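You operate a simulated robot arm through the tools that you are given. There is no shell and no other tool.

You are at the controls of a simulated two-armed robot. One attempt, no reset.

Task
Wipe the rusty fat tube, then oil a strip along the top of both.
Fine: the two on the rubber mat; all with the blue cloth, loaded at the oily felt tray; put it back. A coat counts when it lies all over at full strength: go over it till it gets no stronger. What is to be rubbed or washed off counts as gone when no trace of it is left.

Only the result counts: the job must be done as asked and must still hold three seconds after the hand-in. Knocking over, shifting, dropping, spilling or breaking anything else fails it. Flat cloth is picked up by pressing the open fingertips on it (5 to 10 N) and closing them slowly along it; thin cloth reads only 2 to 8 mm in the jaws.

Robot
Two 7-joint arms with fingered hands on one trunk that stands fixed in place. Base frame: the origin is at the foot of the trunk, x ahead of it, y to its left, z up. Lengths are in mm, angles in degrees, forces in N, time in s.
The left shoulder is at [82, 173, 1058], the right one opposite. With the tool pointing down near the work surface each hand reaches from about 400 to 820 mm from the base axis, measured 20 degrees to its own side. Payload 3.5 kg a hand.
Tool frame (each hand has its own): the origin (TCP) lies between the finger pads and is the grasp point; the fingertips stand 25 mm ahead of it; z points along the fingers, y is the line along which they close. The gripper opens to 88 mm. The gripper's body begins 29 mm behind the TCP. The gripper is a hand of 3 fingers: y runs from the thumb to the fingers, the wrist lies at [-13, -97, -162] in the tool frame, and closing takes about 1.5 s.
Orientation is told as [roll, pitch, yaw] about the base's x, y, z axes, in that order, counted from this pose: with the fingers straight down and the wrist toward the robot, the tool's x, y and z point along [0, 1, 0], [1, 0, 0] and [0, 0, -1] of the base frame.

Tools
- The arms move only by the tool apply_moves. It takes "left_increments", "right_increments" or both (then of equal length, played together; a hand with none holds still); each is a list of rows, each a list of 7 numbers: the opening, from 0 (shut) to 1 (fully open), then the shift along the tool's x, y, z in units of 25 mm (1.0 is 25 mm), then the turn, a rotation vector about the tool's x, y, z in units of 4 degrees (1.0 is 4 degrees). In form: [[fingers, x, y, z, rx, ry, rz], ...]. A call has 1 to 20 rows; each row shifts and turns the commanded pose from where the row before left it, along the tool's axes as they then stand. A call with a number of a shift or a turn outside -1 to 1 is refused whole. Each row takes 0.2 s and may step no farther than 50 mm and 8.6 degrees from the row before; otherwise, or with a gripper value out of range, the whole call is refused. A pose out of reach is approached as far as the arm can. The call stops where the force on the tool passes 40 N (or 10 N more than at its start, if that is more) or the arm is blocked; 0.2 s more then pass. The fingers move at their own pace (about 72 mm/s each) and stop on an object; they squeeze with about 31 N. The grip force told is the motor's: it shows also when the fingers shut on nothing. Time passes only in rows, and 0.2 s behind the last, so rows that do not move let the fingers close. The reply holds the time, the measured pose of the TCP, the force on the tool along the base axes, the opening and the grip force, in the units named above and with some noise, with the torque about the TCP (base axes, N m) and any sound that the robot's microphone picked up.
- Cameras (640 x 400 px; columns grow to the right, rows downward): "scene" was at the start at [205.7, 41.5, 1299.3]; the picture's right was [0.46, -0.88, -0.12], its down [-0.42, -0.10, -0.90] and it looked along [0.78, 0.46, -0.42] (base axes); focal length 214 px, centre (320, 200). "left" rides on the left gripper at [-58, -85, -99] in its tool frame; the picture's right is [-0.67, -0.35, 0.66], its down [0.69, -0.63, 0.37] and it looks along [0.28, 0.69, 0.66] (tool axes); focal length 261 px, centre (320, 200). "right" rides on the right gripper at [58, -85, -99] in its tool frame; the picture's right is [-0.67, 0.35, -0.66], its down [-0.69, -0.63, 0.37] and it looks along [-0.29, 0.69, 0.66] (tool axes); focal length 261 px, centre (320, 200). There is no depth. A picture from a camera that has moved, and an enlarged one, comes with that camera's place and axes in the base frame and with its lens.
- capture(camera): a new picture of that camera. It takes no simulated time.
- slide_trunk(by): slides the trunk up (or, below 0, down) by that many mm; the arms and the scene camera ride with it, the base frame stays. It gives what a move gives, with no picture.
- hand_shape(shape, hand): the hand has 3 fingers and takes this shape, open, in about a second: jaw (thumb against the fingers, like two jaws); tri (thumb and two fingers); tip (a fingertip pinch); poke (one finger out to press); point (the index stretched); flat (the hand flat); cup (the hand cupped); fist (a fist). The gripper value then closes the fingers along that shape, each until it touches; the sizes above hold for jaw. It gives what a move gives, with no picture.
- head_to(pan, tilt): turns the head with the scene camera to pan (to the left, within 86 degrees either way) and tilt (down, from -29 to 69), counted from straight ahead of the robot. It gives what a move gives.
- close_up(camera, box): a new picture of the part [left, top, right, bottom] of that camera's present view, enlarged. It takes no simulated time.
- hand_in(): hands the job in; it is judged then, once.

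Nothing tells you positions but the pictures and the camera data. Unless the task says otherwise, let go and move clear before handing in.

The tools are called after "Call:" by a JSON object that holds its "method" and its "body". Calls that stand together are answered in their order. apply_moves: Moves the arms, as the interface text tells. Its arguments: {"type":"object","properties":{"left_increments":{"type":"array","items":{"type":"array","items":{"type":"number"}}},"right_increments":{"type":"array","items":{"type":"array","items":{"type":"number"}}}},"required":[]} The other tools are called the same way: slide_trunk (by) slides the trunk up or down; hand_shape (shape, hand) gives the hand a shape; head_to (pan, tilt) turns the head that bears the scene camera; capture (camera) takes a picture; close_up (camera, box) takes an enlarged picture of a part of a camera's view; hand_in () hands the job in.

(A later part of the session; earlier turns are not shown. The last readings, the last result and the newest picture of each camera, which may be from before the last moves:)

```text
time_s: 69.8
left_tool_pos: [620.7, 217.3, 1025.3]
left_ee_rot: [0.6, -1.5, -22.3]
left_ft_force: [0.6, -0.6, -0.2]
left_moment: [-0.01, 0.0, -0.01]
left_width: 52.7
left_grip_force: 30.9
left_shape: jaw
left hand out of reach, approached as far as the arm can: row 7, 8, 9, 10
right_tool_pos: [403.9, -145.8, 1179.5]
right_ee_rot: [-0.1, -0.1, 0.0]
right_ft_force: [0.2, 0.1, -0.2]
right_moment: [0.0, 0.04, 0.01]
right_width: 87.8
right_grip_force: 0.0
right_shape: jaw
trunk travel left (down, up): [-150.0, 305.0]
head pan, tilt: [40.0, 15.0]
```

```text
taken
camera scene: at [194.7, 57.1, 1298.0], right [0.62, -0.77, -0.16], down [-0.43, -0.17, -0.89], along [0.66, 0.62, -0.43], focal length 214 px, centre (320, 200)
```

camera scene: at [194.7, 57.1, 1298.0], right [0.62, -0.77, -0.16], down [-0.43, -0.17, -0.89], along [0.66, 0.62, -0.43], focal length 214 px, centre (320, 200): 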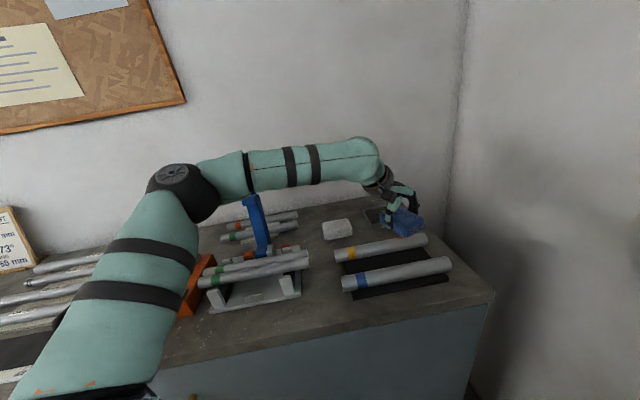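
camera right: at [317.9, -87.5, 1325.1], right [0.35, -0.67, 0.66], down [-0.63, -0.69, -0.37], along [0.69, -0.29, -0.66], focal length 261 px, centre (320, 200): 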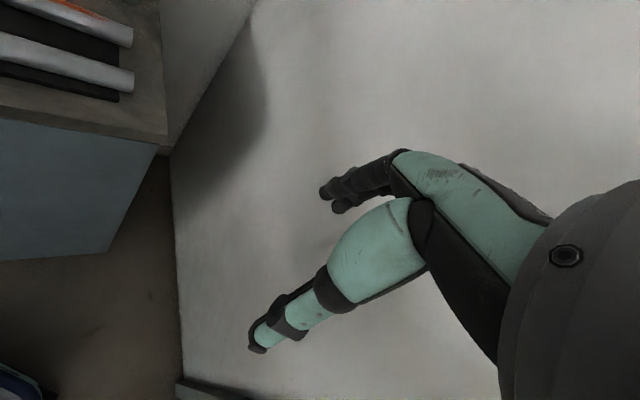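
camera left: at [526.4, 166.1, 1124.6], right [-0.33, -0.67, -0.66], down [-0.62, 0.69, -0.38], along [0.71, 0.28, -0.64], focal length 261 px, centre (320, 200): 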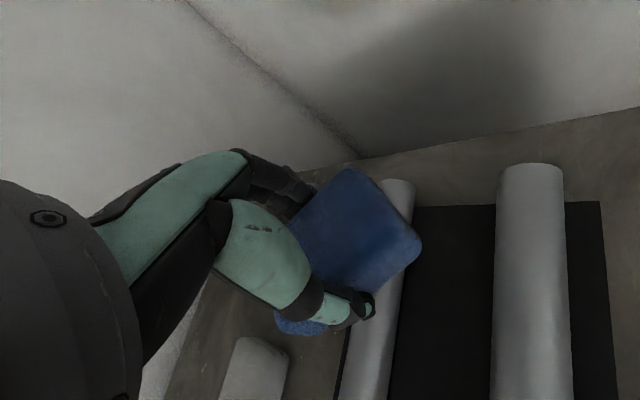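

Comparing the stops, reach toward the right is limited by how far forward the shoulder sits. Lowering the trunk brings the shoulder forward, so I'll pull back, lift and turn to yaw -45°, then lower the trunk about 115 mm.

Call:
{"method": "apply_moves", "body": {"left_increments": [[0.5, 0.2, -0.7, -0.5, 0, 0, 0.95], [0.5, 0.2, -0.7, -0.7, 0, 0, 0.95], [0.5, 0, 0, -0.8, 0, 0, 0.95], [0.5, 0, 0, -0.8, 0, 0, 0.95], [0.5, 0, 0, -0.8, 0, 0, 0.95], [0.5, 0, 0, -0.8, 0, 0, 0.95]]}}

Call:
{"method": "slide_trunk", "body": {"by": -115}}

Call:
{"method": "capture", "body": {"camera": "scene"}}

```text
time_s: 71.2
left_tool_pos: [591.1, 240.6, 1136.6]
left_ee_rot: [1.0, -1.2, -45.2]
left_ft_force: [-0.6, 0.1, -0.8]
left_moment: [0.0, -0.01, 0.03]
left_width: 52.8
left_grip_force: 31.1
left_shape: jaw
right_tool_pos: [403.2, -146.4, 1179.3]
right_ee_rot: [-0.1, 0.0, -0.1]
right_ft_force: [-0.5, -0.5, -0.4]
right_moment: [0.03, -0.01, 0.0]
right_width: 87.8
right_grip_force: 0.0
right_shape: jaw
trunk travel left (down, up): [-150.0, 305.0]
head pan, tilt: [40.0, 15.0]
```

```text
time_s: 72.7
left_tool_pos: [589.3, 240.9, 1022.6]
left_ee_rot: [1.0, -1.2, -45.1]
left_ft_force: [0.1, 0.8, -0.1]
left_moment: [0.02, 0.01, 0.0]
left_width: 52.5
left_grip_force: 30.9
left_shape: jaw
right_tool_pos: [400.9, -145.6, 1066.3]
right_ee_rot: [0.0, -0.1, -0.1]
right_ft_force: [-0.3, -0.4, -0.2]
right_moment: [-0.03, 0.0, -0.01]
right_width: 88.0
right_grip_force: 0.1
right_shape: jaw
trunk travel left (down, up): [-35.0, 420.0]
head pan, tilt: [40.0, 15.0]
```

```text
taken
camera scene: at [300.4, 57.0, 1122.3], right [0.58, -0.77, -0.28], down [-0.61, -0.17, -0.78], along [0.55, 0.62, -0.56], focal length 214 px, centre (320, 200)
```

scene: 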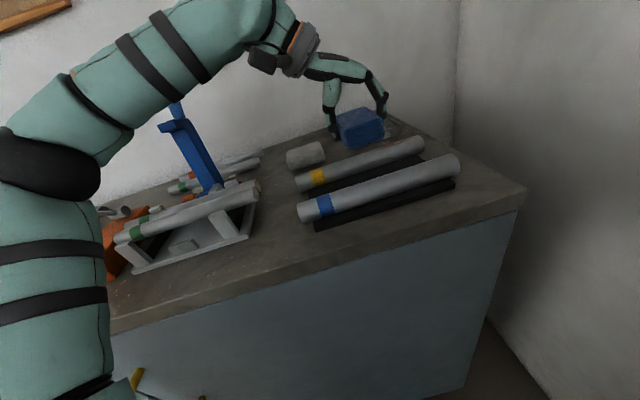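

The posture is relaxed now. I'll test reaching toward the far end in the air.

Call:
{"method": "apply_moves", "body": {"left_increments": [[0.5, 0.12, 0.7, 0, -0.1, -0.25, 0], [0.5, 0.12, 0.7, 0, 0, 0, 0], [0.5, 0.12, 0.7, 0, 0, 0, 0], [0.5, 0.12, 0.7, 0, 0, 0, 0], [0.5, 0.12, 0.85, 0, 0, 0, 0]]}}

Call:
{"method": "capture", "body": {"camera": "scene"}}

```text
time_s: 73.8
left_tool_pos: [640.7, 207.1, 1018.1]
left_ee_rot: [-0.1, -1.6, -45.1]
left_ft_force: [-0.9, -0.3, -0.7]
left_moment: [-0.01, 0.0, -0.01]
left_width: 52.5
left_grip_force: 30.6
left_shape: jaw
left hand out of reach, approached as far as the arm can: row 4, 5
right_tool_pos: [402.7, -145.4, 1066.6]
right_ee_rot: [0.0, 0.1, -0.1]
right_ft_force: [-0.1, 0.7, 0.7]
right_moment: [0.01, 0.02, -0.02]
right_width: 87.7
right_grip_force: 0.0
right_shape: jaw
trunk travel left (down, up): [-35.0, 420.0]
head pan, tilt: [40.0, 15.0]
```

```text
taken
camera scene: at [301.6, 57.0, 1121.7], right [0.58, -0.77, -0.29], down [-0.61, -0.17, -0.78], along [0.55, 0.62, -0.56], focal length 214 px, centre (320, 200)
```

scene: 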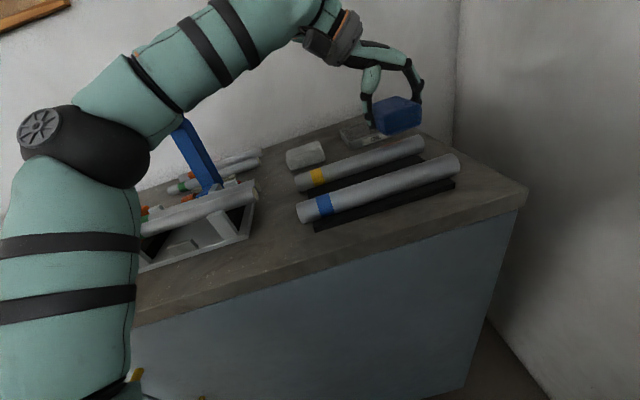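

Now p≈307 along the tube is reachable, about 22 mm more. I'll lower the trunk fully (35 mm more), lifting first, and then test again.

Call:
{"method": "apply_moves", "body": {"left_increments": [[0.5, 0, -0.4, -0.7, 0, 0, 0], [0.5, 0, -0.4, -0.7, 0, 0, 0]]}}

Call:
{"method": "slide_trunk", "body": {"by": -35}}

Call:
{"method": "apply_moves", "body": {"left_increments": [[0.5, 0, 0.6, 0, 0, 0, 0], [0.5, 0, 0.6, 0, 0, 0, 0], [0.5, 0, 0.6, 0, 0, 0, 0]]}}

```text
time_s: 74.5
left_tool_pos: [626.2, 221.6, 1049.9]
left_ee_rot: [0.0, -1.5, -45.2]
left_ft_force: [0.7, -0.6, -0.7]
left_moment: [-0.04, 0.03, 0.0]
left_width: 52.6
left_grip_force: 30.9
left_shape: jaw
right_tool_pos: [403.8, -145.5, 1065.9]
right_ee_rot: [0.0, 0.0, 0.2]
right_ft_force: [-0.2, -0.5, 0.1]
right_moment: [-0.01, 0.01, 0.0]
right_width: 87.6
right_grip_force: 0.1
right_shape: jaw
trunk travel left (down, up): [-35.0, 420.0]
head pan, tilt: [40.0, 15.0]
```

```text
time_s: 75.2
left_tool_pos: [623.0, 220.0, 1018.3]
left_ee_rot: [0.1, -1.6, -45.0]
left_ft_force: [0.2, 0.3, 0.2]
left_moment: [-0.03, -0.01, 0.02]
left_width: 52.4
left_grip_force: 30.9
left_shape: jaw
right_tool_pos: [401.6, -145.4, 1031.3]
right_ee_rot: [-0.1, -0.1, 0.0]
right_ft_force: [-0.1, 0.6, 0.8]
right_moment: [0.03, 0.0, 0.02]
right_width: 87.8
right_grip_force: 0.0
right_shape: jaw
trunk travel left (down, up): [0.0, 455.0]
head pan, tilt: [40.0, 15.0]
```

```text
time_s: 76.0
left_tool_pos: [647.9, 197.9, 1016.1]
left_ee_rot: [0.0, -1.6, -45.1]
left_ft_force: [0.5, -0.9, -0.7]
left_moment: [0.03, 0.0, -0.01]
left_width: 52.5
left_grip_force: 31.4
left_shape: jaw
left hand out of reach, approached as far as the arm can: row 2, 3
right_tool_pos: [404.0, -145.7, 1030.3]
right_ee_rot: [0.1, 0.1, 0.0]
right_ft_force: [-0.6, 1.3, 0.6]
right_moment: [0.0, 0.03, 0.0]
right_width: 87.7
right_grip_force: 0.1
right_shape: jaw
trunk travel left (down, up): [0.0, 455.0]
head pan, tilt: [40.0, 15.0]
```

I can now reach p≈318. Next I'll test whether leaning the hand about the tube axis (harmless on a round tube) gives the last bit of reach.

Call:
{"method": "apply_moves", "body": {"left_increments": [[0.5, 0, 0, 0, 0, 0.85, 0], [0.5, 0, 0, 0, 0, 0.85, 0], [0.5, 0, 0, 0, 0, 0.8, 0], [0.5, 0, 0.4, 0, 0, 0, 0], [0.5, 0, 0.4, 0, 0, 0, 0], [0.5, 0, 0.4, 0, 0, 0, 0]]}}

```text
time_s: 77.4
left_tool_pos: [653.7, 193.3, 1016.0]
left_ee_rot: [10.0, -1.7, -44.9]
left_ft_force: [0.7, -0.1, -0.4]
left_moment: [-0.01, 0.04, 0.0]
left_width: 52.6
left_grip_force: 31.0
left_shape: jaw
left hand out of reach, approached as far as the arm can: row 5, 6
right_tool_pos: [404.6, -145.7, 1031.3]
right_ee_rot: [0.0, 0.0, 0.0]
right_ft_force: [0.3, -0.5, 0.8]
right_moment: [-0.01, 0.01, 0.02]
right_width: 87.5
right_grip_force: 0.1
right_shape: jaw
trunk travel left (down, up): [0.0, 455.0]
head pan, tilt: [40.0, 15.0]
```

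A 10° lean gives only a few mm more. The remaining rust is already in range, so I'll go back upright, descend at p≈300 and wipe that patch first.

Call:
{"method": "apply_moves", "body": {"left_increments": [[0.5, 0, -0.6, 0, 0, 0, 0], [0.5, 0, -0.5, 0, 0, -0.8, 0], [0.5, 0, 0, 0, 0, -0.8, 0], [0.5, 0, 0, 0, 0, -0.87, 0], [0.5, 0.12, 0, 0.5, 0, 0, 0], [0.5, 0, 0, 0.4, 0, 0, 0], [0.5, 0, 0, 0, 0, 0, 0]]}}

Call:
{"method": "apply_moves", "body": {"left_increments": [[0.5, 0, 0, 0.1, 0, 0, 0], [0.5, 0, 0, 0.1, 0, 0, 0], [0.5, 0, 0, 0, 0, 0, 0]]}}

Call:
{"method": "capture", "body": {"camera": "scene"}}

```text
time_s: 79.0
left_tool_pos: [636.8, 214.0, 993.2]
left_ee_rot: [0.1, -1.5, -45.1]
left_ft_force: [0.4, -0.4, -0.8]
left_moment: [0.03, 0.0, -0.03]
left_width: 52.5
left_grip_force: 30.9
left_shape: jaw
right_tool_pos: [404.6, -145.9, 1031.3]
right_ee_rot: [0.1, -0.1, 0.0]
right_ft_force: [0.5, 0.2, -0.4]
right_moment: [-0.02, 0.01, 0.01]
right_width: 87.7
right_grip_force: 0.0
right_shape: jaw
trunk travel left (down, up): [0.0, 455.0]
head pan, tilt: [40.0, 15.0]
```

```text
time_s: 79.8
left_tool_pos: [638.4, 213.1, 987.4]
left_ee_rot: [0.1, -1.5, -45.0]
left_ft_force: [-0.1, -0.3, -0.2]
left_moment: [0.02, 0.02, 0.01]
left_width: 52.8
left_grip_force: 31.1
left_shape: jaw
right_tool_pos: [403.1, -146.2, 1030.7]
right_ee_rot: [0.0, 0.0, 0.0]
right_ft_force: [0.4, 0.2, 0.4]
right_moment: [-0.02, 0.0, 0.01]
right_width: 87.6
right_grip_force: 0.2
right_shape: jaw
trunk travel left (down, up): [0.0, 455.0]
head pan, tilt: [40.0, 15.0]
```

```text
taken
camera scene: at [337.1, 57.1, 1060.7], right [0.55, -0.77, -0.33], down [-0.67, -0.17, -0.73], along [0.5, 0.62, -0.6], focal length 214 px, centre (320, 200)
```

scene: 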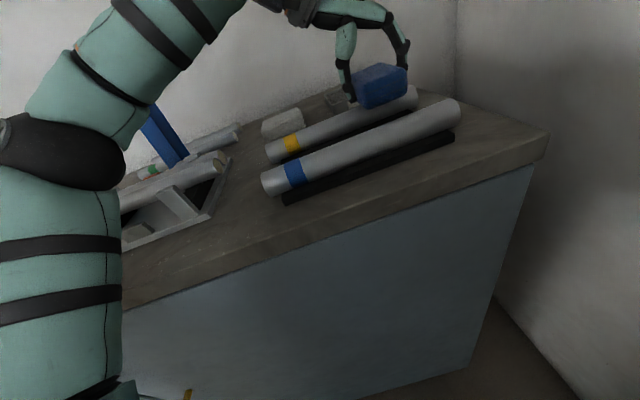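

The pad is over the far part of the rust. I'll press down gently and wipe.

Call:
{"method": "apply_moves", "body": {"left_increments": [[0.5, 0, 0, 0.1, 0, 0, 0], [0.5, 0, 0, 0, 0, 0, 0]]}}

Call:
{"method": "apply_moves", "body": {"left_increments": [[0.5, 0, 0, 0.06, 0, 0, 0], [0.5, 0, 0, 0, 0, 0, 0]]}}

```text
time_s: 80.4
left_tool_pos: [638.2, 213.3, 984.4]
left_ee_rot: [0.2, -1.5, -45.1]
left_ft_force: [-1.6, -0.1, -0.2]
left_moment: [0.01, -0.01, 0.02]
left_width: 52.7
left_grip_force: 30.5
left_shape: jaw
right_tool_pos: [404.1, -146.5, 1030.6]
right_ee_rot: [0.0, 0.0, 0.0]
right_ft_force: [0.0, 0.4, 0.6]
right_moment: [0.0, -0.01, 0.0]
right_width: 87.9
right_grip_force: 0.0
right_shape: jaw
trunk travel left (down, up): [0.0, 455.0]
head pan, tilt: [40.0, 15.0]
```

```text
time_s: 81.0
left_tool_pos: [638.2, 211.3, 986.5]
left_ee_rot: [0.2, -1.6, -45.2]
left_ft_force: [1.4, -0.3, 5.0]
left_moment: [0.01, 0.02, 0.01]
left_width: 52.8
left_grip_force: 31.0
left_shape: jaw
right_tool_pos: [403.2, -145.9, 1031.8]
right_ee_rot: [0.0, 0.0, 0.0]
right_ft_force: [-0.3, 0.3, -0.1]
right_moment: [-0.01, 0.0, -0.01]
right_width: 87.5
right_grip_force: 0.0
right_shape: jaw
trunk travel left (down, up): [0.0, 455.0]
head pan, tilt: [40.0, 15.0]
```

Contact is at 5 N and balanced. I'll press slightly more and stroke back and forth over the remaining patch.

Call:
{"method": "apply_moves", "body": {"left_increments": [[0.5, 0, 0, 0.03, 0, 0, 0], [0.5, 0, 0.3, 0.008, 0, 0, 0], [0.5, 0, 0.2, 0.005, 0, 0, 0], [0.5, 0, -0.4, -0.01, 0, 0, 0], [0.5, 0, -0.4, -0.01, 0, 0, 0], [0.5, 0, -0.4, -0.01, 0, 0, 0], [0.5, 0, -0.4, -0.01, 0, 0, 0], [0.5, 0, -0.3, -0.01, 0, 0, 0], [0.5, 0, 0.4, 0.01, 0, 0, 0], [0.5, 0, 0.4, 0.01, 0, 0, 0], [0.5, 0, 0.4, 0.01, 0, 0, 0], [0.5, 0, 0.4, 0.01, 0, 0, 0], [0.5, 0, 0.3, 0.01, 0, 0, 0]]}}

Call:
{"method": "close_up", "body": {"camera": "scene", "box": [240, 60, 480, 220]}}

```text
time_s: 83.8
left_tool_pos: [645.7, 203.8, 984.1]
left_ee_rot: [0.2, -1.5, -45.0]
left_ft_force: [-1.9, 1.6, 5.6]
left_moment: [0.03, 0.03, 0.01]
left_width: 52.8
left_grip_force: 31.3
left_shape: jaw
right_tool_pos: [403.5, -146.3, 1030.7]
right_ee_rot: [0.0, 0.0, 0.0]
right_ft_force: [-0.6, 0.8, -1.1]
right_moment: [-0.02, 0.02, 0.02]
right_width: 87.7
right_grip_force: 0.0
right_shape: jaw
trunk travel left (down, up): [0.0, 455.0]
head pan, tilt: [40.0, 15.0]
```

```text
2.50 times, centred on (360, 140) of scene
camera zoom: at [336.5, 56.8, 1060.8], right [0.55, -0.77, -0.33], down [-0.67, -0.17, -0.73], along [0.5, 0.62, -0.6], focal length 536 px, centre (220, 350)
```

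zoom: 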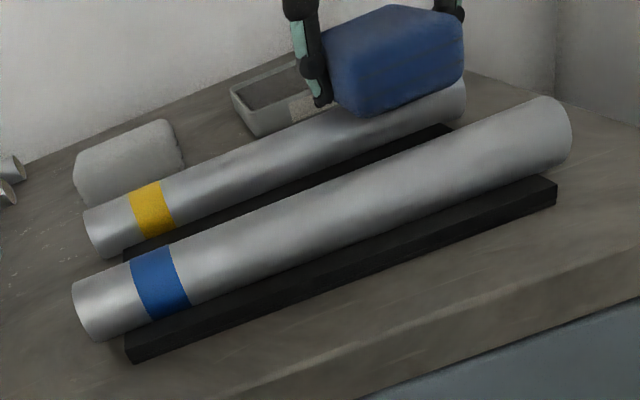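

The stroke went well at about 6 N. I'll do two more cycles, then lift away and inspect.

Call:
{"method": "apply_moves", "body": {"left_increments": [[0.5, 0, 0.15, 0.02, 0, 0, 0], [0.5, 0, -0.4, -0.01, 0, 0, 0], [0.5, 0, -0.4, -0.01, 0, 0, 0], [0.5, 0, -0.4, -0.01, 0, 0, 0], [0.5, 0, 0.4, 0.01, 0, 0, 0], [0.5, 0, 0.4, 0.01, 0, 0, 0], [0.5, 0, 0.4, 0.01, 0, 0, 0], [0.5, 0, -0.4, -0.01, 0, 0, 0], [0.5, 0, -0.4, -0.01, 0, 0, 0], [0.5, 0, -0.4, -0.01, 0, 0, 0], [0.5, 0, -0.4, -0.01, 0, 0, 0], [0.5, 0, -0.4, -0.01, 0, 0, 0], [0.5, 0, -0.4, -0.01, 0, 0, 0], [0.5, 0, -0.4, -0.01, 0, 0, 0], [0.5, 0, -0.4, -0.01, 0, 0, 0], [0.5, 0, 0, -0.5, 0, 0, 0], [0.5, 0, 0, -0.8, 0, 0, 0]]}}

Call:
{"method": "close_up", "body": {"camera": "scene", "box": [240, 60, 480, 220]}}

Call:
{"method": "capture", "body": {"camera": "left"}}

```text
time_s: 87.4
left_tool_pos: [590.1, 259.0, 1016.9]
left_ee_rot: [0.2, -1.5, -45.1]
left_ft_force: [-0.3, -0.5, -0.7]
left_moment: [0.02, 0.05, 0.01]
left_width: 52.6
left_grip_force: 30.9
left_shape: jaw
right_tool_pos: [403.5, -144.9, 1031.3]
right_ee_rot: [0.0, 0.0, 0.0]
right_ft_force: [-0.4, -1.0, -0.7]
right_moment: [0.03, 0.03, -0.03]
right_width: 87.8
right_grip_force: 0.0
right_shape: jaw
trunk travel left (down, up): [0.0, 455.0]
head pan, tilt: [40.0, 15.0]
```

```text
2.50 times, centred on (360, 140) of scene
camera zoom: at [336.8, 57.1, 1060.7], right [0.55, -0.77, -0.33], down [-0.67, -0.17, -0.73], along [0.5, 0.62, -0.6], focal length 536 px, centre (220, 350)
```

zoom: 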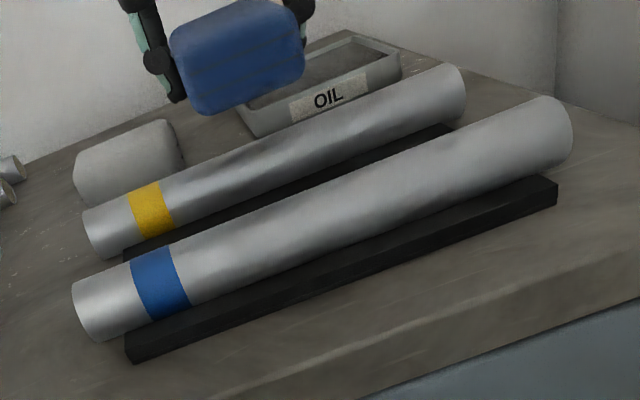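

```text
taken
camera left: at [489.5, 281.0, 1114.2], right [-0.71, -0.24, -0.67], down [0.05, 0.92, -0.38], along [0.71, -0.3, -0.64], focal length 261 px, centre (320, 200)
```

left: 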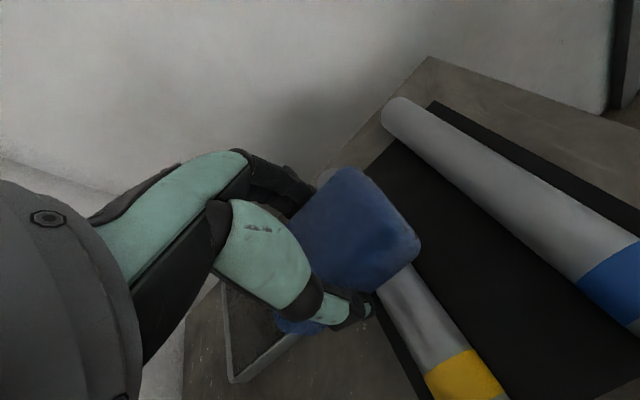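

From this low angle no rust shows. I'll pull the hand back and left and look down at the tube's top properly, and also bring the trunk back up.

Call:
{"method": "apply_moves", "body": {"left_increments": [[0.5, 0, -0.6, -0.4, 0, 0, 0], [0.5, 0, -0.8, -0.4, 0, 0, 0], [0.5, 0, -0.8, -0.4, 0, 0, 0], [0.5, 0, -0.8, -0.4, 0, 0, 0], [0.5, 0, -0.8, -0.4, 0, 0, 0]]}}

Call:
{"method": "slide_trunk", "body": {"by": 100}}

Call:
{"method": "capture", "body": {"camera": "left"}}

Call:
{"method": "capture", "body": {"camera": "scene"}}

```text
time_s: 88.8
left_tool_pos: [498.8, 299.8, 1088.7]
left_ee_rot: [2.8, -1.6, -46.3]
left_ft_force: [-0.8, 0.3, -1.2]
left_moment: [-0.02, 0.03, 0.01]
left_width: 52.4
left_grip_force: 30.8
left_shape: jaw
right_tool_pos: [381.3, -163.2, 1040.9]
right_ee_rot: [0.9, -1.5, -0.1]
right_ft_force: [-0.2, 0.4, -0.1]
right_moment: [-0.02, 0.05, 0.0]
right_width: 87.6
right_grip_force: 0.0
right_shape: jaw
trunk travel left (down, up): [0.0, 455.0]
head pan, tilt: [40.0, 15.0]
stopped in row 5 (left hand): the arm was blocked; the commanded pose is now the measured one
```

```text
time_s: 90.2
left_tool_pos: [523.3, 319.6, 1163.7]
left_ee_rot: [0.6, -1.2, -45.8]
left_ft_force: [-0.2, 0.6, -0.1]
left_moment: [0.0, -0.03, -0.03]
left_width: 52.7
left_grip_force: 31.1
left_shape: jaw
right_tool_pos: [403.2, -148.1, 1130.1]
right_ee_rot: [0.0, 0.1, -0.1]
right_ft_force: [-0.1, -0.2, 0.2]
right_moment: [-0.01, 0.0, -0.03]
right_width: 87.7
right_grip_force: 0.0
right_shape: jaw
trunk travel left (down, up): [-100.0, 355.0]
head pan, tilt: [40.0, 15.0]
```

```text
taken
camera left: at [421.6, 341.7, 1261.5], right [-0.71, -0.22, -0.67], down [0.06, 0.93, -0.37], along [0.7, -0.3, -0.64], focal length 261 px, centre (320, 200)
```

left: 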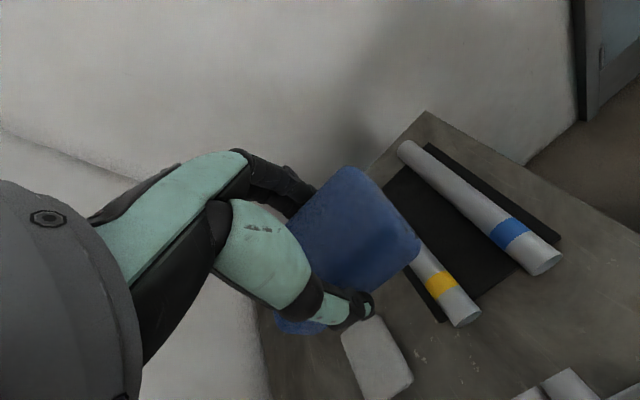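

```text
taken
camera scene: at [238.8, 56.9, 1226.0], right [0.61, -0.77, -0.21], down [-0.5, -0.17, -0.85], along [0.62, 0.62, -0.48], focal length 214 px, centre (320, 200)
```

scene: 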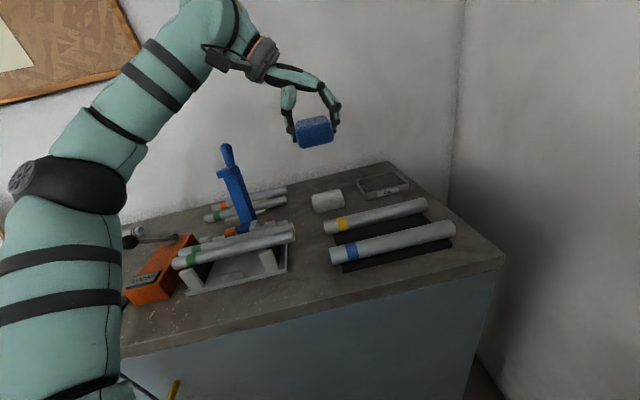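

A stop occurred because "the arm was blocked" while retracting with the trunk fully lowered. I must check whether anything on the bench was disturbed, so I'll take close looks at the jig, handle and box.

Call:
{"method": "close_up", "body": {"camera": "scene", "box": [100, 130, 320, 310]}}

Call:
{"method": "close_up", "body": {"camera": "scene", "box": [300, 160, 480, 280]}}

Call:
{"method": "close_up", "body": {"camera": "left", "box": [360, 110, 640, 340]}}

```text
2.22 times, centred on (210, 220) of scene
camera zoom: at [238.8, 56.9, 1226.0], right [0.61, -0.77, -0.21], down [-0.5, -0.17, -0.85], along [0.62, 0.62, -0.48], focal length 477 px, centre (564, 156)
```

zoom: 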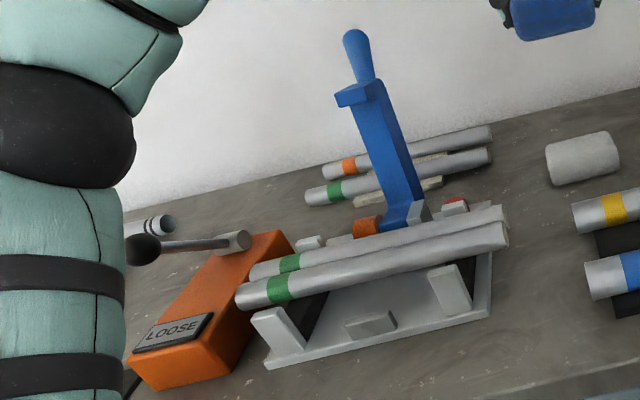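

```text
3.33 times, centred on (390, 220) of scene
camera zoom: at [238.8, 56.9, 1226.0], right [0.61, -0.77, -0.21], down [-0.5, -0.17, -0.85], along [0.62, 0.62, -0.48], focal length 715 px, centre (87, 133)
```

zoom: 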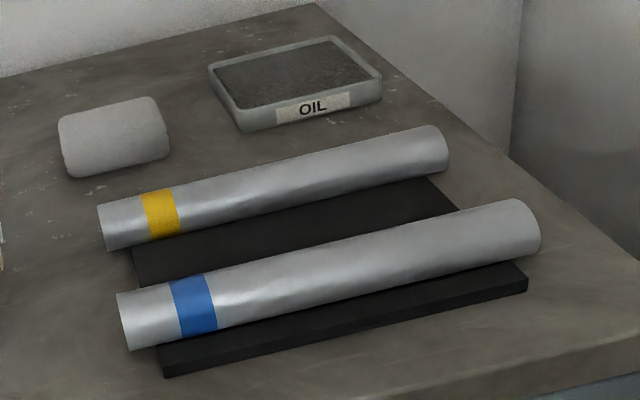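

```text
1.74 times, centred on (500, 225) of left
camera zoom: at [421.6, 341.7, 1261.5], right [-0.71, -0.22, -0.67], down [0.06, 0.93, -0.37], along [0.7, -0.3, -0.64], focal length 453 px, centre (7, 156)
```

zoom: 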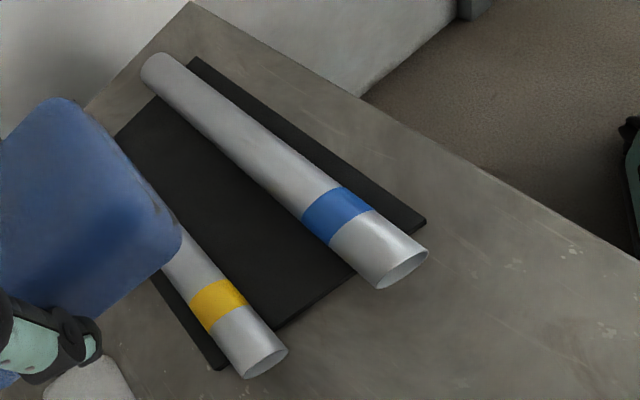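

Everything on the bench looks unchanged and the tube shows no rust from here. The tray needs more forward reach at this azimuth, so I'll return the arm to its starting posture (trunk 0, yaw 0, near (393, 398, 1215)) to reset the elbow before approaching the tray.

Call:
{"method": "slide_trunk", "body": {"by": 50}}

Call:
{"method": "apply_moves", "body": {"left_increments": [[0.5, 0, 0, 0, 0, 0, -1], [0.5, 0, 0, 0, 0, 0, -1], [0.5, 0, 0, 0, 0, 0, -1], [0.5, 0, 0, 0, 0, 0, -1], [0.5, 0, 0, 0, 0, 0, -1], [0.5, 0, 0, 0, 0, 0, -1], [0.5, 0, 0, 0, 0, 0, -1], [0.5, 0, 0, 0, 0, 0, -1], [0.5, 0, 0, 0, 0, 0, -1], [0.5, 0, 0, 0, 0, 0, -1], [0.5, 0, 0, 0, 0, 0, -1], [0.5, 0, 0, 0, 0, 0, -0.45], [0.5, 0.5, -0.7, 0, 0, 0, 0], [0.5, 0.5, -0.7, 0, 0, 0, 0], [0.5, 0.5, -0.7, 0, 0, 0, 0], [0.5, 0.5, -0.7, 0, 0, 0, 0]]}}

Call:
{"method": "head_to", "body": {"pan": 28.4, "tilt": 12.6}}

Call:
{"method": "capture", "body": {"camera": "scene"}}

```text
time_s: 91.1
left_tool_pos: [523.6, 318.8, 1213.4]
left_ee_rot: [0.6, -1.3, -45.8]
left_ft_force: [0.5, 0.0, -0.4]
left_moment: [0.01, 0.01, 0.02]
left_width: 53.0
left_grip_force: 30.5
left_shape: jaw
right_tool_pos: [404.1, -148.5, 1179.4]
right_ee_rot: [0.0, 0.1, -0.1]
right_ft_force: [0.7, 0.1, -0.2]
right_moment: [0.0, 0.0, 0.0]
right_width: 87.9
right_grip_force: 0.0
right_shape: jaw
trunk travel left (down, up): [-150.0, 305.0]
head pan, tilt: [40.0, 15.0]
```

```text
time_s: 94.5
left_tool_pos: [451.8, 369.6, 1212.0]
left_ee_rot: [-0.5, -1.4, 0.0]
left_ft_force: [-0.5, 0.1, 0.1]
left_moment: [-0.04, -0.02, -0.02]
left_width: 52.4
left_grip_force: 31.2
left_shape: jaw
right_tool_pos: [402.3, -146.9, 1179.9]
right_ee_rot: [-0.2, 0.0, 0.0]
right_ft_force: [0.3, 0.4, 0.5]
right_moment: [0.01, -0.04, 0.0]
right_width: 87.8
right_grip_force: 0.0
right_shape: jaw
trunk travel left (down, up): [-150.0, 305.0]
head pan, tilt: [40.0, 15.0]
```

```text
time_s: 95.2
left_tool_pos: [453.4, 368.0, 1213.2]
left_ee_rot: [-0.6, -1.3, 0.0]
left_ft_force: [-0.2, 0.0, -0.3]
left_moment: [0.0, -0.02, -0.01]
left_width: 52.6
left_grip_force: 31.0
left_shape: jaw
right_tool_pos: [403.5, -148.4, 1181.8]
right_ee_rot: [0.0, 0.1, -0.2]
right_ft_force: [0.2, 1.2, 0.6]
right_moment: [0.01, -0.02, 0.0]
right_width: 87.6
right_grip_force: 0.0
right_shape: jaw
trunk travel left (down, up): [-150.0, 305.0]
head pan, tilt: [28.4, 12.6]
```

```text
taken
camera scene: at [205.9, 41.4, 1299.2], right [0.46, -0.88, -0.12], down [-0.42, -0.1, -0.9], along [0.78, 0.46, -0.42], focal length 214 px, centre (320, 200)
```

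scene: 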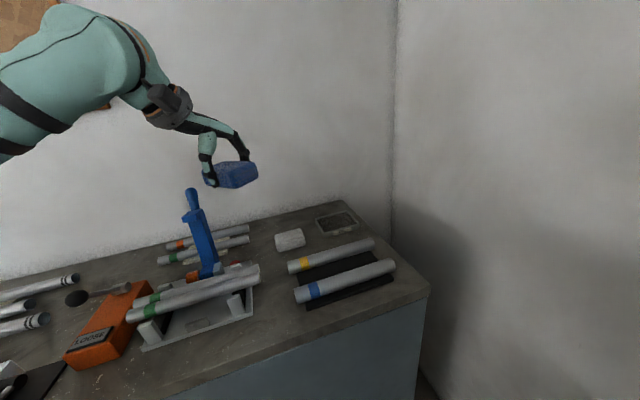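

The bench is exactly as at the start apart from the wiped rust. Now I'll reach toward the tray with yaw 0, going forward and down gradually.

Call:
{"method": "apply_moves", "body": {"left_increments": [[0.5, -0.1, 0.8, 0.6, 0, 0, 0], [0.5, -0.1, 0.8, 0.6, 0, 0, 0], [0.5, -0.1, 0.8, 0.6, 0, 0, 0], [0.5, -0.1, 0.8, 0.6, 0, 0, 0], [0.5, -0.1, 0.8, 0.6, 0, 0, 0], [0.5, -0.1, 0.8, 0.6, 0, 0, 0], [0.5, -0.1, 0.8, 0.6, 0, 0, 0], [0.5, -0.1, 0.8, 0.6, 0, 0, 0]]}}

Call:
{"method": "capture", "body": {"camera": "scene"}}

```text
time_s: 97.0
left_tool_pos: [619.1, 348.9, 1096.1]
left_ee_rot: [-0.6, -1.4, 0.0]
left_ft_force: [0.4, 0.5, 0.0]
left_moment: [0.02, -0.01, 0.0]
left_width: 52.8
left_grip_force: 30.8
left_shape: jaw
right_tool_pos: [403.7, -149.1, 1180.3]
right_ee_rot: [0.0, 0.1, -0.2]
right_ft_force: [0.5, -0.1, -1.1]
right_moment: [0.0, 0.01, 0.03]
right_width: 87.5
right_grip_force: 0.1
right_shape: jaw
trunk travel left (down, up): [-150.0, 305.0]
head pan, tilt: [28.4, 12.6]
```

```text
taken
camera scene: at [207.0, 41.4, 1299.0], right [0.46, -0.88, -0.12], down [-0.42, -0.1, -0.9], along [0.78, 0.46, -0.42], focal length 214 px, centre (320, 200)
```

scene: 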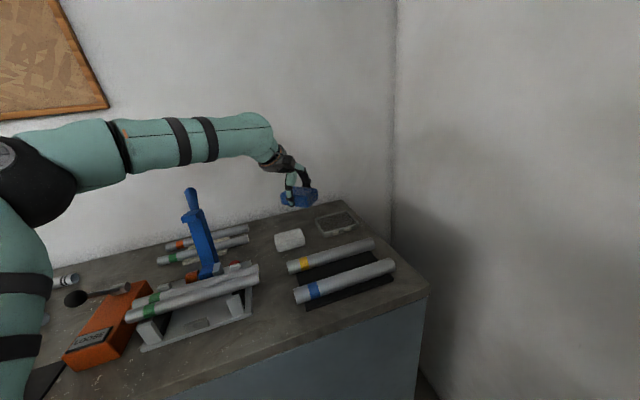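

There are no limits so far at (619, 349, 1096). I'll continue forward toward the tray.

Call:
{"method": "apply_moves", "body": {"left_increments": [[0.5, -0.15, 0.7, 0.3, 0, 0, 0], [0.5, -0.15, 0.7, 0.3, 0, 0, 0], [0.5, -0.15, 0.7, 0.3, 0, 0, 0], [0.5, -0.15, 0.7, 0.3, 0, 0, 0], [0.5, -0.15, 0.7, 0.3, 0, 0, 0]]}}

Call:
{"method": "capture", "body": {"camera": "scene"}}

```text
time_s: 98.2
left_tool_pos: [669.0, 346.0, 1070.9]
left_ee_rot: [-0.5, -1.5, 0.1]
left_ft_force: [-0.1, 1.6, -0.1]
left_moment: [0.0, 0.02, 0.0]
left_width: 52.6
left_grip_force: 30.7
left_shape: jaw
left hand out of reach, approached as far as the arm can: row 3, 4, 5
right_tool_pos: [405.7, -146.7, 1179.9]
right_ee_rot: [0.0, 0.0, -0.1]
right_ft_force: [-0.4, 0.5, -0.3]
right_moment: [0.0, -0.02, 0.02]
right_width: 87.9
right_grip_force: 0.1
right_shape: jaw
trunk travel left (down, up): [-150.0, 305.0]
head pan, tilt: [28.4, 12.6]
```

```text
taken
camera scene: at [207.2, 42.3, 1298.9], right [0.46, -0.88, -0.12], down [-0.42, -0.1, -0.9], along [0.78, 0.46, -0.42], focal length 214 px, centre (320, 200)
```

scene: 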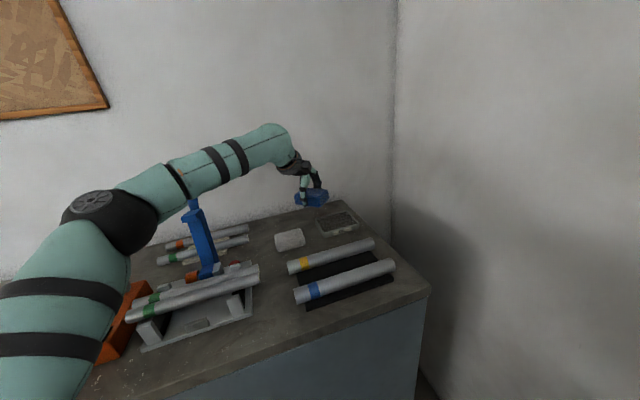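

The forward limit at this azimuth looks like an upper-arm joint limit, independent of yaw. Leaning the hand sideways about its closing axis, wrist to the left, should move the wrist away from that limit, so I'll test that in free air.

Call:
{"method": "apply_moves", "body": {"left_increments": [[0.5, 0.3, -0.5, 0, 0, 0, -0.9], [0.5, 0, 0, 0, 0, 0, -0.9], [0.5, 0, 0, 0, 0, 0, -0.9], [0.5, 0, 0, 0, 0, 0, -0.9], [0.5, 0, 0, 0, 0, 0, -0.9], [0.5, 0, 0, 0, 0, 0, -0.9], [0.5, 0, 0, 0, 0, 0, -0.9], [0.5, 0, 0, 0, 0, 0, -0.9], [0.5, 0, 0, 0, 0, -1, 0], [0.5, 0, 0, 0, 0, -1, 0], [0.5, 0, 0, 0, 0, -1, 0], [0.5, 0, 0, 0, 0, -1, 0], [0.5, 0, 0, 0, 0, -1, 0], [0.5, 0, 0, 0, 0, -1, 0], [0.5, 0, 0, 0, 0, -1, 0]]}}

Call:
{"method": "capture", "body": {"camera": "scene"}}

```text
time_s: 101.4
left_tool_pos: [653.2, 359.2, 1074.4]
left_ee_rot: [-29.2, -1.0, 28.8]
left_ft_force: [0.4, -0.3, -1.0]
left_moment: [-0.01, -0.02, -0.03]
left_width: 52.6
left_grip_force: 31.2
left_shape: jaw
left hand out of reach, approached as far as the arm can: row 8
right_tool_pos: [403.1, -148.0, 1180.8]
right_ee_rot: [0.1, -0.1, 0.0]
right_ft_force: [0.0, -0.1, -0.2]
right_moment: [0.04, -0.01, -0.01]
right_width: 87.6
right_grip_force: 0.1
right_shape: jaw
trunk travel left (down, up): [-150.0, 305.0]
head pan, tilt: [28.4, 12.6]
```

```text
taken
camera scene: at [205.8, 41.7, 1299.3], right [0.46, -0.88, -0.11], down [-0.42, -0.1, -0.9], along [0.78, 0.46, -0.42], focal length 214 px, centre (320, 200)
```

scene: 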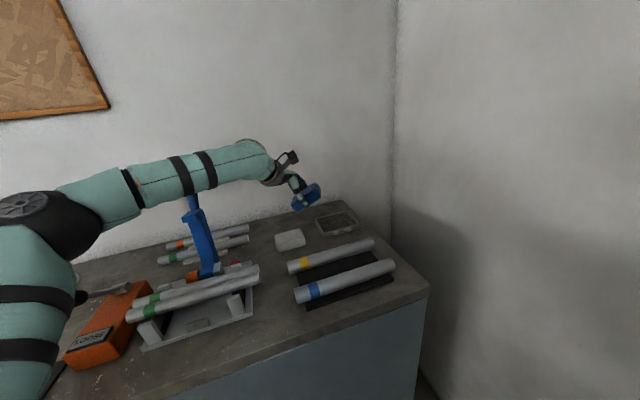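

Leaning relaxes the arm noticeably, with the elbow swinging back. I'll see how far toward the tray it reaches now.

Call:
{"method": "apply_moves", "body": {"left_increments": [[0.5, -0.46, 0.5, 0.57, 0, 0, 0], [0.5, -0.46, 0.5, 0.57, 0, 0, 0], [0.5, -0.46, 0.5, 0.57, 0, 0, 0], [0.5, -0.46, 0.5, 0.57, 0, 0, 0], [0.5, -0.46, 0.5, 0.57, 0, 0, 0]]}}

Call:
{"method": "capture", "body": {"camera": "scene"}}

```text
time_s: 102.6
left_tool_pos: [704.5, 324.9, 1038.6]
left_ee_rot: [-29.0, -0.9, 28.8]
left_ft_force: [-0.3, -0.2, -0.6]
left_moment: [0.0, -0.02, -0.01]
left_width: 52.5
left_grip_force: 31.1
left_shape: jaw
left hand out of reach, approached as far as the arm can: row 3, 4, 5
right_tool_pos: [403.4, -148.1, 1179.5]
right_ee_rot: [-0.1, 0.1, -0.1]
right_ft_force: [-0.2, -0.1, 0.0]
right_moment: [-0.02, 0.02, 0.01]
right_width: 87.9
right_grip_force: 0.1
right_shape: jaw
trunk travel left (down, up): [-150.0, 305.0]
head pan, tilt: [28.4, 12.6]
```

```text
taken
camera scene: at [206.0, 41.3, 1299.2], right [0.46, -0.88, -0.12], down [-0.42, -0.1, -0.9], along [0.78, 0.46, -0.42], focal length 214 px, centre (320, 200)
```

scene: 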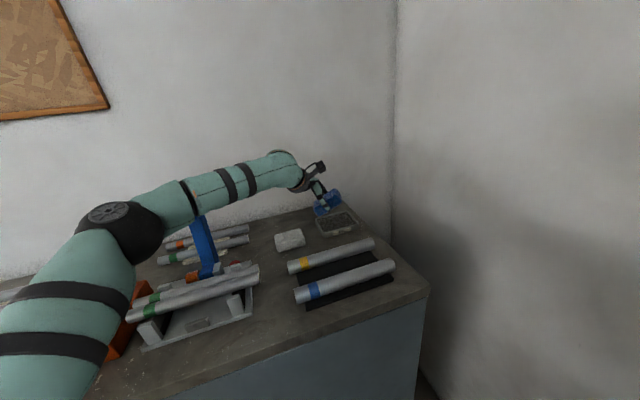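

Reach improves with the lean, to (704, 325). So I'll set the pad down near its original place and re-grasp it with the hand leaned about 40° around the closing axis; that grasp should reach the tray and the whole tubes. First I'll back off, straighten up and go to yaw 45°.

Call:
{"method": "apply_moves", "body": {"left_increments": [[0.5, 0, -0.9, -0.3, 0, 0, 0], [0.5, 0.5, -0.9, -0.3, 0, 0, 0], [0.5, 0.5, -0.5, -0.3, 0, 0.9, 0], [0.5, 0, 0, -0.5, 0, 0.9, 0], [0.5, 0, 0, -0.5, 0, 0.9, 0], [0.5, 0, 0, -0.5, 0, 0.9, 0], [0.5, 0, 0, -0.5, 0, 0.9, 0], [0.5, 0, 0, 0, 0, 0.9, 0], [0.5, 0, 0, 0, 0, 0.9, 0], [0.5, 0, 0, 0, 0, 0.9, 0], [0.5, 0, 0, 0, 0, 0, -1], [0.5, 0, 0, 0, 0, 0, -1], [0.5, 0, 0, 0, 0, 0, -1], [0.5, 0, 0, 0, 0, 0, -1]]}}

```text
time_s: 105.6
left_tool_pos: [628.3, 340.1, 1092.8]
left_ee_rot: [-0.4, -1.0, 37.0]
left_ft_force: [-0.9, 0.0, -0.5]
left_moment: [0.0, -0.01, 0.01]
left_width: 52.8
left_grip_force: 30.9
left_shape: jaw
left hand out of reach, approached as far as the arm can: row 13, 14
right_tool_pos: [403.4, -148.1, 1180.8]
right_ee_rot: [-0.1, 0.1, 0.0]
right_ft_force: [-0.8, 0.8, -0.3]
right_moment: [0.01, -0.01, 0.0]
right_width: 88.0
right_grip_force: 0.0
right_shape: jaw
trunk travel left (down, up): [-150.0, 305.0]
head pan, tilt: [28.4, 12.6]
```

Call:
{"method": "apply_moves", "body": {"left_increments": [[0.5, 0.84, 0.2, -0.4, 0, 0, 0], [0.5, 0.84, 0.2, -0.4, 0, 0, 0], [0.5, 0.84, 0.2, -0.4, 0, 0, 0], [0.5, 0.84, 0.2, -0.4, 0, 0, 0], [0.5, 0.84, 0.2, -0.4, 0, 0, 0], [0.5, 0.3, 0, 0, 0, 0, -1], [0.5, 0, 0, 0, 0, 0, -1]]}}

Call:
{"method": "slide_trunk", "body": {"by": -115}}

Call:
{"method": "capture", "body": {"camera": "scene"}}

```text
time_s: 107.2
left_tool_pos: [580.6, 445.6, 1140.6]
left_ee_rot: [-0.6, -0.8, 44.8]
left_ft_force: [0.4, 0.4, -1.3]
left_moment: [0.03, -0.01, 0.06]
left_width: 52.8
left_grip_force: 31.2
left_shape: jaw
right_tool_pos: [402.3, -148.6, 1179.8]
right_ee_rot: [0.0, -0.1, -0.1]
right_ft_force: [-0.9, -0.9, 1.0]
right_moment: [-0.03, 0.0, 0.0]
right_width: 87.6
right_grip_force: 0.2
right_shape: jaw
trunk travel left (down, up): [-150.0, 305.0]
head pan, tilt: [28.4, 12.6]
```

```text
time_s: 108.7
left_tool_pos: [580.5, 445.2, 1023.3]
left_ee_rot: [-0.3, -0.6, 44.9]
left_ft_force: [-0.4, -0.1, -0.6]
left_moment: [0.01, -0.05, -0.02]
left_width: 52.4
left_grip_force: 30.6
left_shape: jaw
right_tool_pos: [407.4, -150.1, 1058.3]
right_ee_rot: [-0.3, 0.7, -0.4]
right_ft_force: [6.8, -7.4, -4.7]
right_moment: [0.33, 0.21, 0.14]
right_width: 87.7
right_grip_force: 0.1
right_shape: jaw
trunk travel left (down, up): [-34.0, 421.0]
head pan, tilt: [28.4, 12.6]
stopped: the force on the tool passed its limit at 60 N (the readings are from after the stop); the commanded pose is now the measured one
```

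```text
taken
camera scene: at [314.2, 40.9, 1118.3], right [0.42, -0.88, -0.21], down [-0.61, -0.1, -0.79], along [0.68, 0.46, -0.58], focal length 214 px, centre (320, 200)
```

scene: 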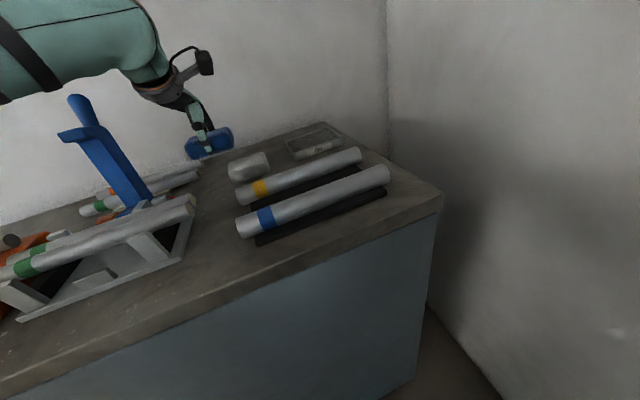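

The right hand reported a force spike while the trunk lowered. I'll look at what the right hand is touching.

Call:
{"method": "capture", "body": {"camera": "right"}}

Call:
{"method": "head_to", "body": {"pan": -20, "tilt": 20}}

Call:
{"method": "capture", "body": {"camera": "scene"}}

```text
taken
camera right: at [323.0, -90.5, 1159.6], right [0.35, -0.67, 0.65], down [-0.64, -0.68, -0.36], along [0.68, -0.29, -0.67], focal length 261 px, centre (320, 200)
```

right: 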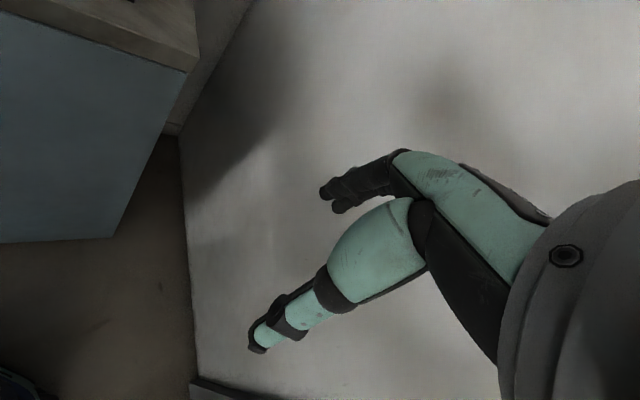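

```text
time_s: 109.8
left_tool_pos: [581.1, 445.4, 1022.6]
left_ee_rot: [-0.4, -0.7, 44.9]
left_ft_force: [0.2, -0.3, -1.0]
left_moment: [0.0, -0.03, 0.0]
left_width: 52.5
left_grip_force: 31.4
left_shape: jaw
right_tool_pos: [407.6, -151.6, 1059.8]
right_ee_rot: [-0.4, 0.7, -0.1]
right_ft_force: [-12.0, -179.2, -54.2]
right_moment: [16.59, -6.7, 18.85]
right_width: 87.5
right_grip_force: 0.0
right_shape: jaw
trunk travel left (down, up): [-34.0, 421.0]
head pan, tilt: [-20.0, 20.0]
```

```text
taken
camera scene: at [312.7, 28.1, 1103.4], right [0.3, -0.94, -0.15], down [-0.72, -0.12, -0.68], along [0.63, 0.31, -0.72], focal length 214 px, centre (320, 200)
```

scene: 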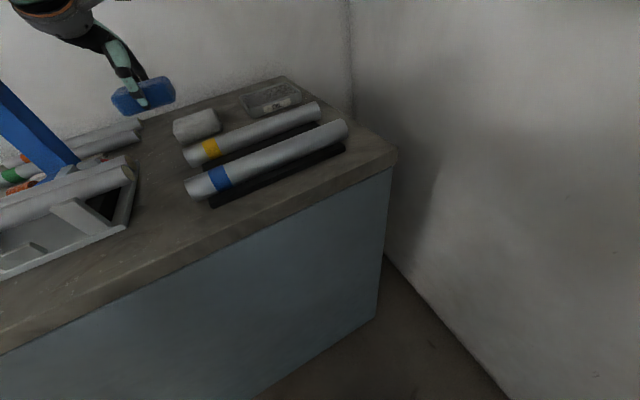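

The head itself is pressing against the right hand's wrist now that the trunk leans forward. I'll turn the head back left and move the right arm well out of the way to the right.

Call:
{"method": "head_to", "body": {"pan": 40, "tilt": 15}}

Call:
{"method": "apply_moves", "body": {"right_increments": [[1, -0.6, 0, 0, 0, 0, 0], [1, -0.8, 0, 0, 0, 0, 0], [1, -0.8, 0, 0, 0, 0, 0], [1, -0.8, 0, 0, 0, 0, 0], [1, -0.8, 0, 0, 0, 0, 0], [1, -0.8, 0, 0, 0, 0, 0]]}}

```text
time_s: 111.1
left_tool_pos: [581.3, 446.1, 1021.7]
left_ee_rot: [-0.4, -0.6, 45.0]
left_ft_force: [-0.3, 0.3, -0.5]
left_moment: [0.04, -0.03, -0.02]
left_width: 52.6
left_grip_force: 30.9
left_shape: jaw
right_tool_pos: [406.7, -148.9, 1060.4]
right_ee_rot: [-0.2, 0.5, -0.1]
right_ft_force: [0.4, 1.4, 1.2]
right_moment: [-0.01, -0.02, -0.01]
right_width: 87.6
right_grip_force: 0.1
right_shape: jaw
trunk travel left (down, up): [-34.0, 421.0]
head pan, tilt: [40.0, 15.0]
```

```text
time_s: 112.5
left_tool_pos: [581.2, 444.6, 1023.9]
left_ee_rot: [-0.4, -0.7, 44.9]
left_ft_force: [0.6, 0.2, -0.5]
left_moment: [0.05, 0.0, -0.05]
left_width: 52.8
left_grip_force: 31.0
left_shape: jaw
right_tool_pos: [405.2, -266.1, 1058.7]
right_ee_rot: [-0.1, 0.6, -0.3]
right_ft_force: [-0.1, 0.4, 0.3]
right_moment: [0.01, 0.0, 0.03]
right_width: 87.9
right_grip_force: 0.2
right_shape: jaw
trunk travel left (down, up): [-34.0, 421.0]
head pan, tilt: [40.0, 15.0]
```

The head and right arm are clear. Next I'll carry the pad over to near its original place.

Call:
{"method": "apply_moves", "body": {"left_increments": [[0.5, -0.39, 0.85, 0.1, 0, 0, 0], [0.5, -0.39, 0.85, 0.1, 0, 0, 0], [0.5, -0.39, 0.85, 0.1, -0.25, 0.1, 0], [0.5, -0.39, 0.85, 0.2, 0, 0, 0], [0.5, -0.39, 0.85, 0.2, 0, 0, 0], [0.5, 0, 0, 0.2, 0, 0, 0]]}}

Call:
{"method": "capture", "body": {"camera": "left"}}

Call:
{"method": "capture", "body": {"camera": "scene"}}

```text
time_s: 113.9
left_tool_pos: [690.1, 484.5, 1001.9]
left_ee_rot: [-0.1, -1.7, 44.9]
left_ft_force: [1.2, -0.7, -0.6]
left_moment: [0.0, -0.02, 0.01]
left_width: 52.6
left_grip_force: 30.9
left_shape: jaw
right_tool_pos: [404.9, -265.6, 1059.6]
right_ee_rot: [-0.2, 0.6, -0.3]
right_ft_force: [0.7, -0.2, 0.7]
right_moment: [0.01, -0.01, -0.02]
right_width: 87.8
right_grip_force: 0.0
right_shape: jaw
trunk travel left (down, up): [-34.0, 421.0]
head pan, tilt: [40.0, 15.0]
```

```text
taken
camera left: at [670.5, 383.2, 1099.7], right [0.24, -0.71, -0.67], down [-0.92, 0.05, -0.38], along [0.3, 0.71, -0.64], focal length 261 px, centre (320, 200)
```

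left: 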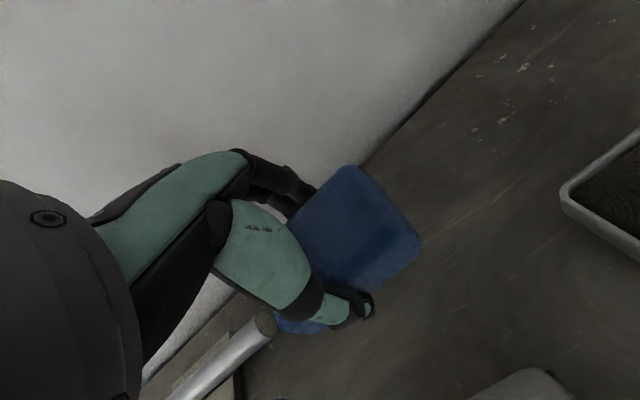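

```text
taken
camera scene: at [302.2, 57.0, 1119.8], right [0.58, -0.77, -0.29], down [-0.61, -0.17, -0.78], along [0.55, 0.62, -0.56], focal length 214 px, centre (320, 200)
```

scene: 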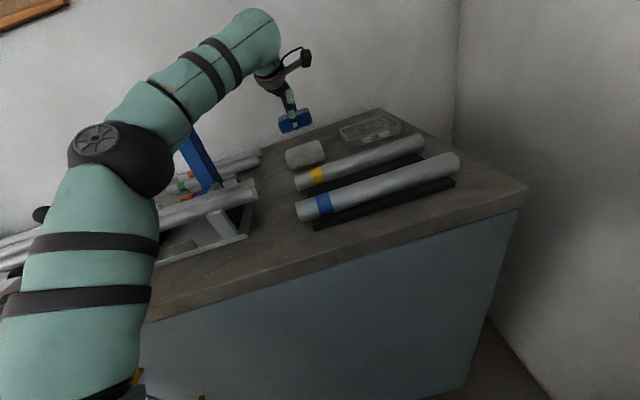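

The pad is above the put-down spot, slightly nearer than the original. I'll lower it to the bench.

Call:
{"method": "apply_moves", "body": {"left_increments": [[0.5, 0, 0, 0.6, 0, 0, 0], [0.5, 0, 0, 0.5, 0, 0, 0], [0.5, 0, 0, 0.4, 0, 0, 0], [0.5, 0, 0, 0.2, 0, 0, 0], [0.5, 0, 0, 0, 0, 0, 0]]}}

Call:
{"method": "apply_moves", "body": {"left_increments": [[0.5, 0, 0, 0.1, 0, 0, 0], [0.5, 0, 0, 0.1, 0, 0, 0], [0.5, 0, 0, 0, 0, 0, 0]]}}

Call:
{"method": "apply_moves", "body": {"left_increments": [[0.5, 0, 0, 0.08, 0, 0, 0], [0.5, 0, 0, 0, 0, 0, 0]]}}

```text
time_s: 115.1
left_tool_pos: [692.1, 485.3, 959.0]
left_ee_rot: [0.0, -1.7, 44.9]
left_ft_force: [0.1, -0.3, -0.8]
left_moment: [0.0, 0.02, 0.01]
left_width: 52.8
left_grip_force: 31.1
left_shape: jaw
right_tool_pos: [404.9, -265.6, 1058.6]
right_ee_rot: [-0.1, 0.6, -0.3]
right_ft_force: [0.5, 0.8, -0.8]
right_moment: [-0.03, 0.01, -0.01]
right_width: 87.7
right_grip_force: 0.1
right_shape: jaw
trunk travel left (down, up): [-34.0, 421.0]
head pan, tilt: [40.0, 15.0]
```

```text
time_s: 115.9
left_tool_pos: [692.5, 487.2, 954.6]
left_ee_rot: [0.1, -1.6, 44.9]
left_ft_force: [0.2, 0.6, -0.4]
left_moment: [0.01, -0.01, 0.02]
left_width: 52.4
left_grip_force: 31.2
left_shape: jaw
right_tool_pos: [406.3, -264.5, 1059.3]
right_ee_rot: [-0.1, 0.5, -0.4]
right_ft_force: [-0.7, 0.4, -0.3]
right_moment: [0.01, 0.0, 0.03]
right_width: 87.7
right_grip_force: 0.1
right_shape: jaw
trunk travel left (down, up): [-34.0, 421.0]
head pan, tilt: [40.0, 15.0]
```

```text
time_s: 116.5
left_tool_pos: [691.1, 486.7, 953.2]
left_ee_rot: [0.0, -1.7, 44.9]
left_ft_force: [0.2, -0.3, -0.3]
left_moment: [0.02, 0.01, -0.01]
left_width: 52.5
left_grip_force: 31.0
left_shape: jaw
right_tool_pos: [405.4, -263.9, 1059.7]
right_ee_rot: [-0.2, 0.6, -0.4]
right_ft_force: [-0.3, -0.4, 0.5]
right_moment: [0.02, 0.0, -0.01]
right_width: 87.7
right_grip_force: 0.1
right_shape: jaw
trunk travel left (down, up): [-34.0, 421.0]
head pan, tilt: [40.0, 15.0]
```

Call:
{"method": "apply_moves", "body": {"left_increments": [[0.5, 0, 0, 0.08, 0, 0, 0], [0.5, 0, 0, 0, 0, 0, 0]]}}

Call:
{"method": "apply_moves", "body": {"left_increments": [[0.5, 0, 0, 0.06, 0, 0, 0], [0.5, 0, 0, 0, 0, 0, 0]]}}

```text
time_s: 117.1
left_tool_pos: [691.7, 486.1, 950.8]
left_ee_rot: [0.0, -1.7, 44.8]
left_ft_force: [0.2, -0.1, 0.4]
left_moment: [-0.02, -0.01, -0.02]
left_width: 52.4
left_grip_force: 31.0
left_shape: jaw
right_tool_pos: [406.0, -265.9, 1058.3]
right_ee_rot: [-0.2, 0.6, -0.4]
right_ft_force: [-0.9, -0.1, 0.6]
right_moment: [0.02, 0.01, 0.02]
right_width: 87.4
right_grip_force: 0.0
right_shape: jaw
trunk travel left (down, up): [-34.0, 421.0]
head pan, tilt: [40.0, 15.0]
```

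```text
time_s: 117.7
left_tool_pos: [691.6, 486.5, 949.7]
left_ee_rot: [-0.1, -1.7, 44.9]
left_ft_force: [0.4, 1.6, 4.6]
left_moment: [-0.1, 0.07, 0.03]
left_width: 52.8
left_grip_force: 31.6
left_shape: jaw
right_tool_pos: [405.4, -265.6, 1058.9]
right_ee_rot: [-0.3, 0.5, -0.3]
right_ft_force: [0.4, 0.4, 0.0]
right_moment: [0.01, 0.04, 0.0]
right_width: 87.5
right_grip_force: 0.0
right_shape: jaw
trunk travel left (down, up): [-34.0, 421.0]
head pan, tilt: [40.0, 15.0]
```

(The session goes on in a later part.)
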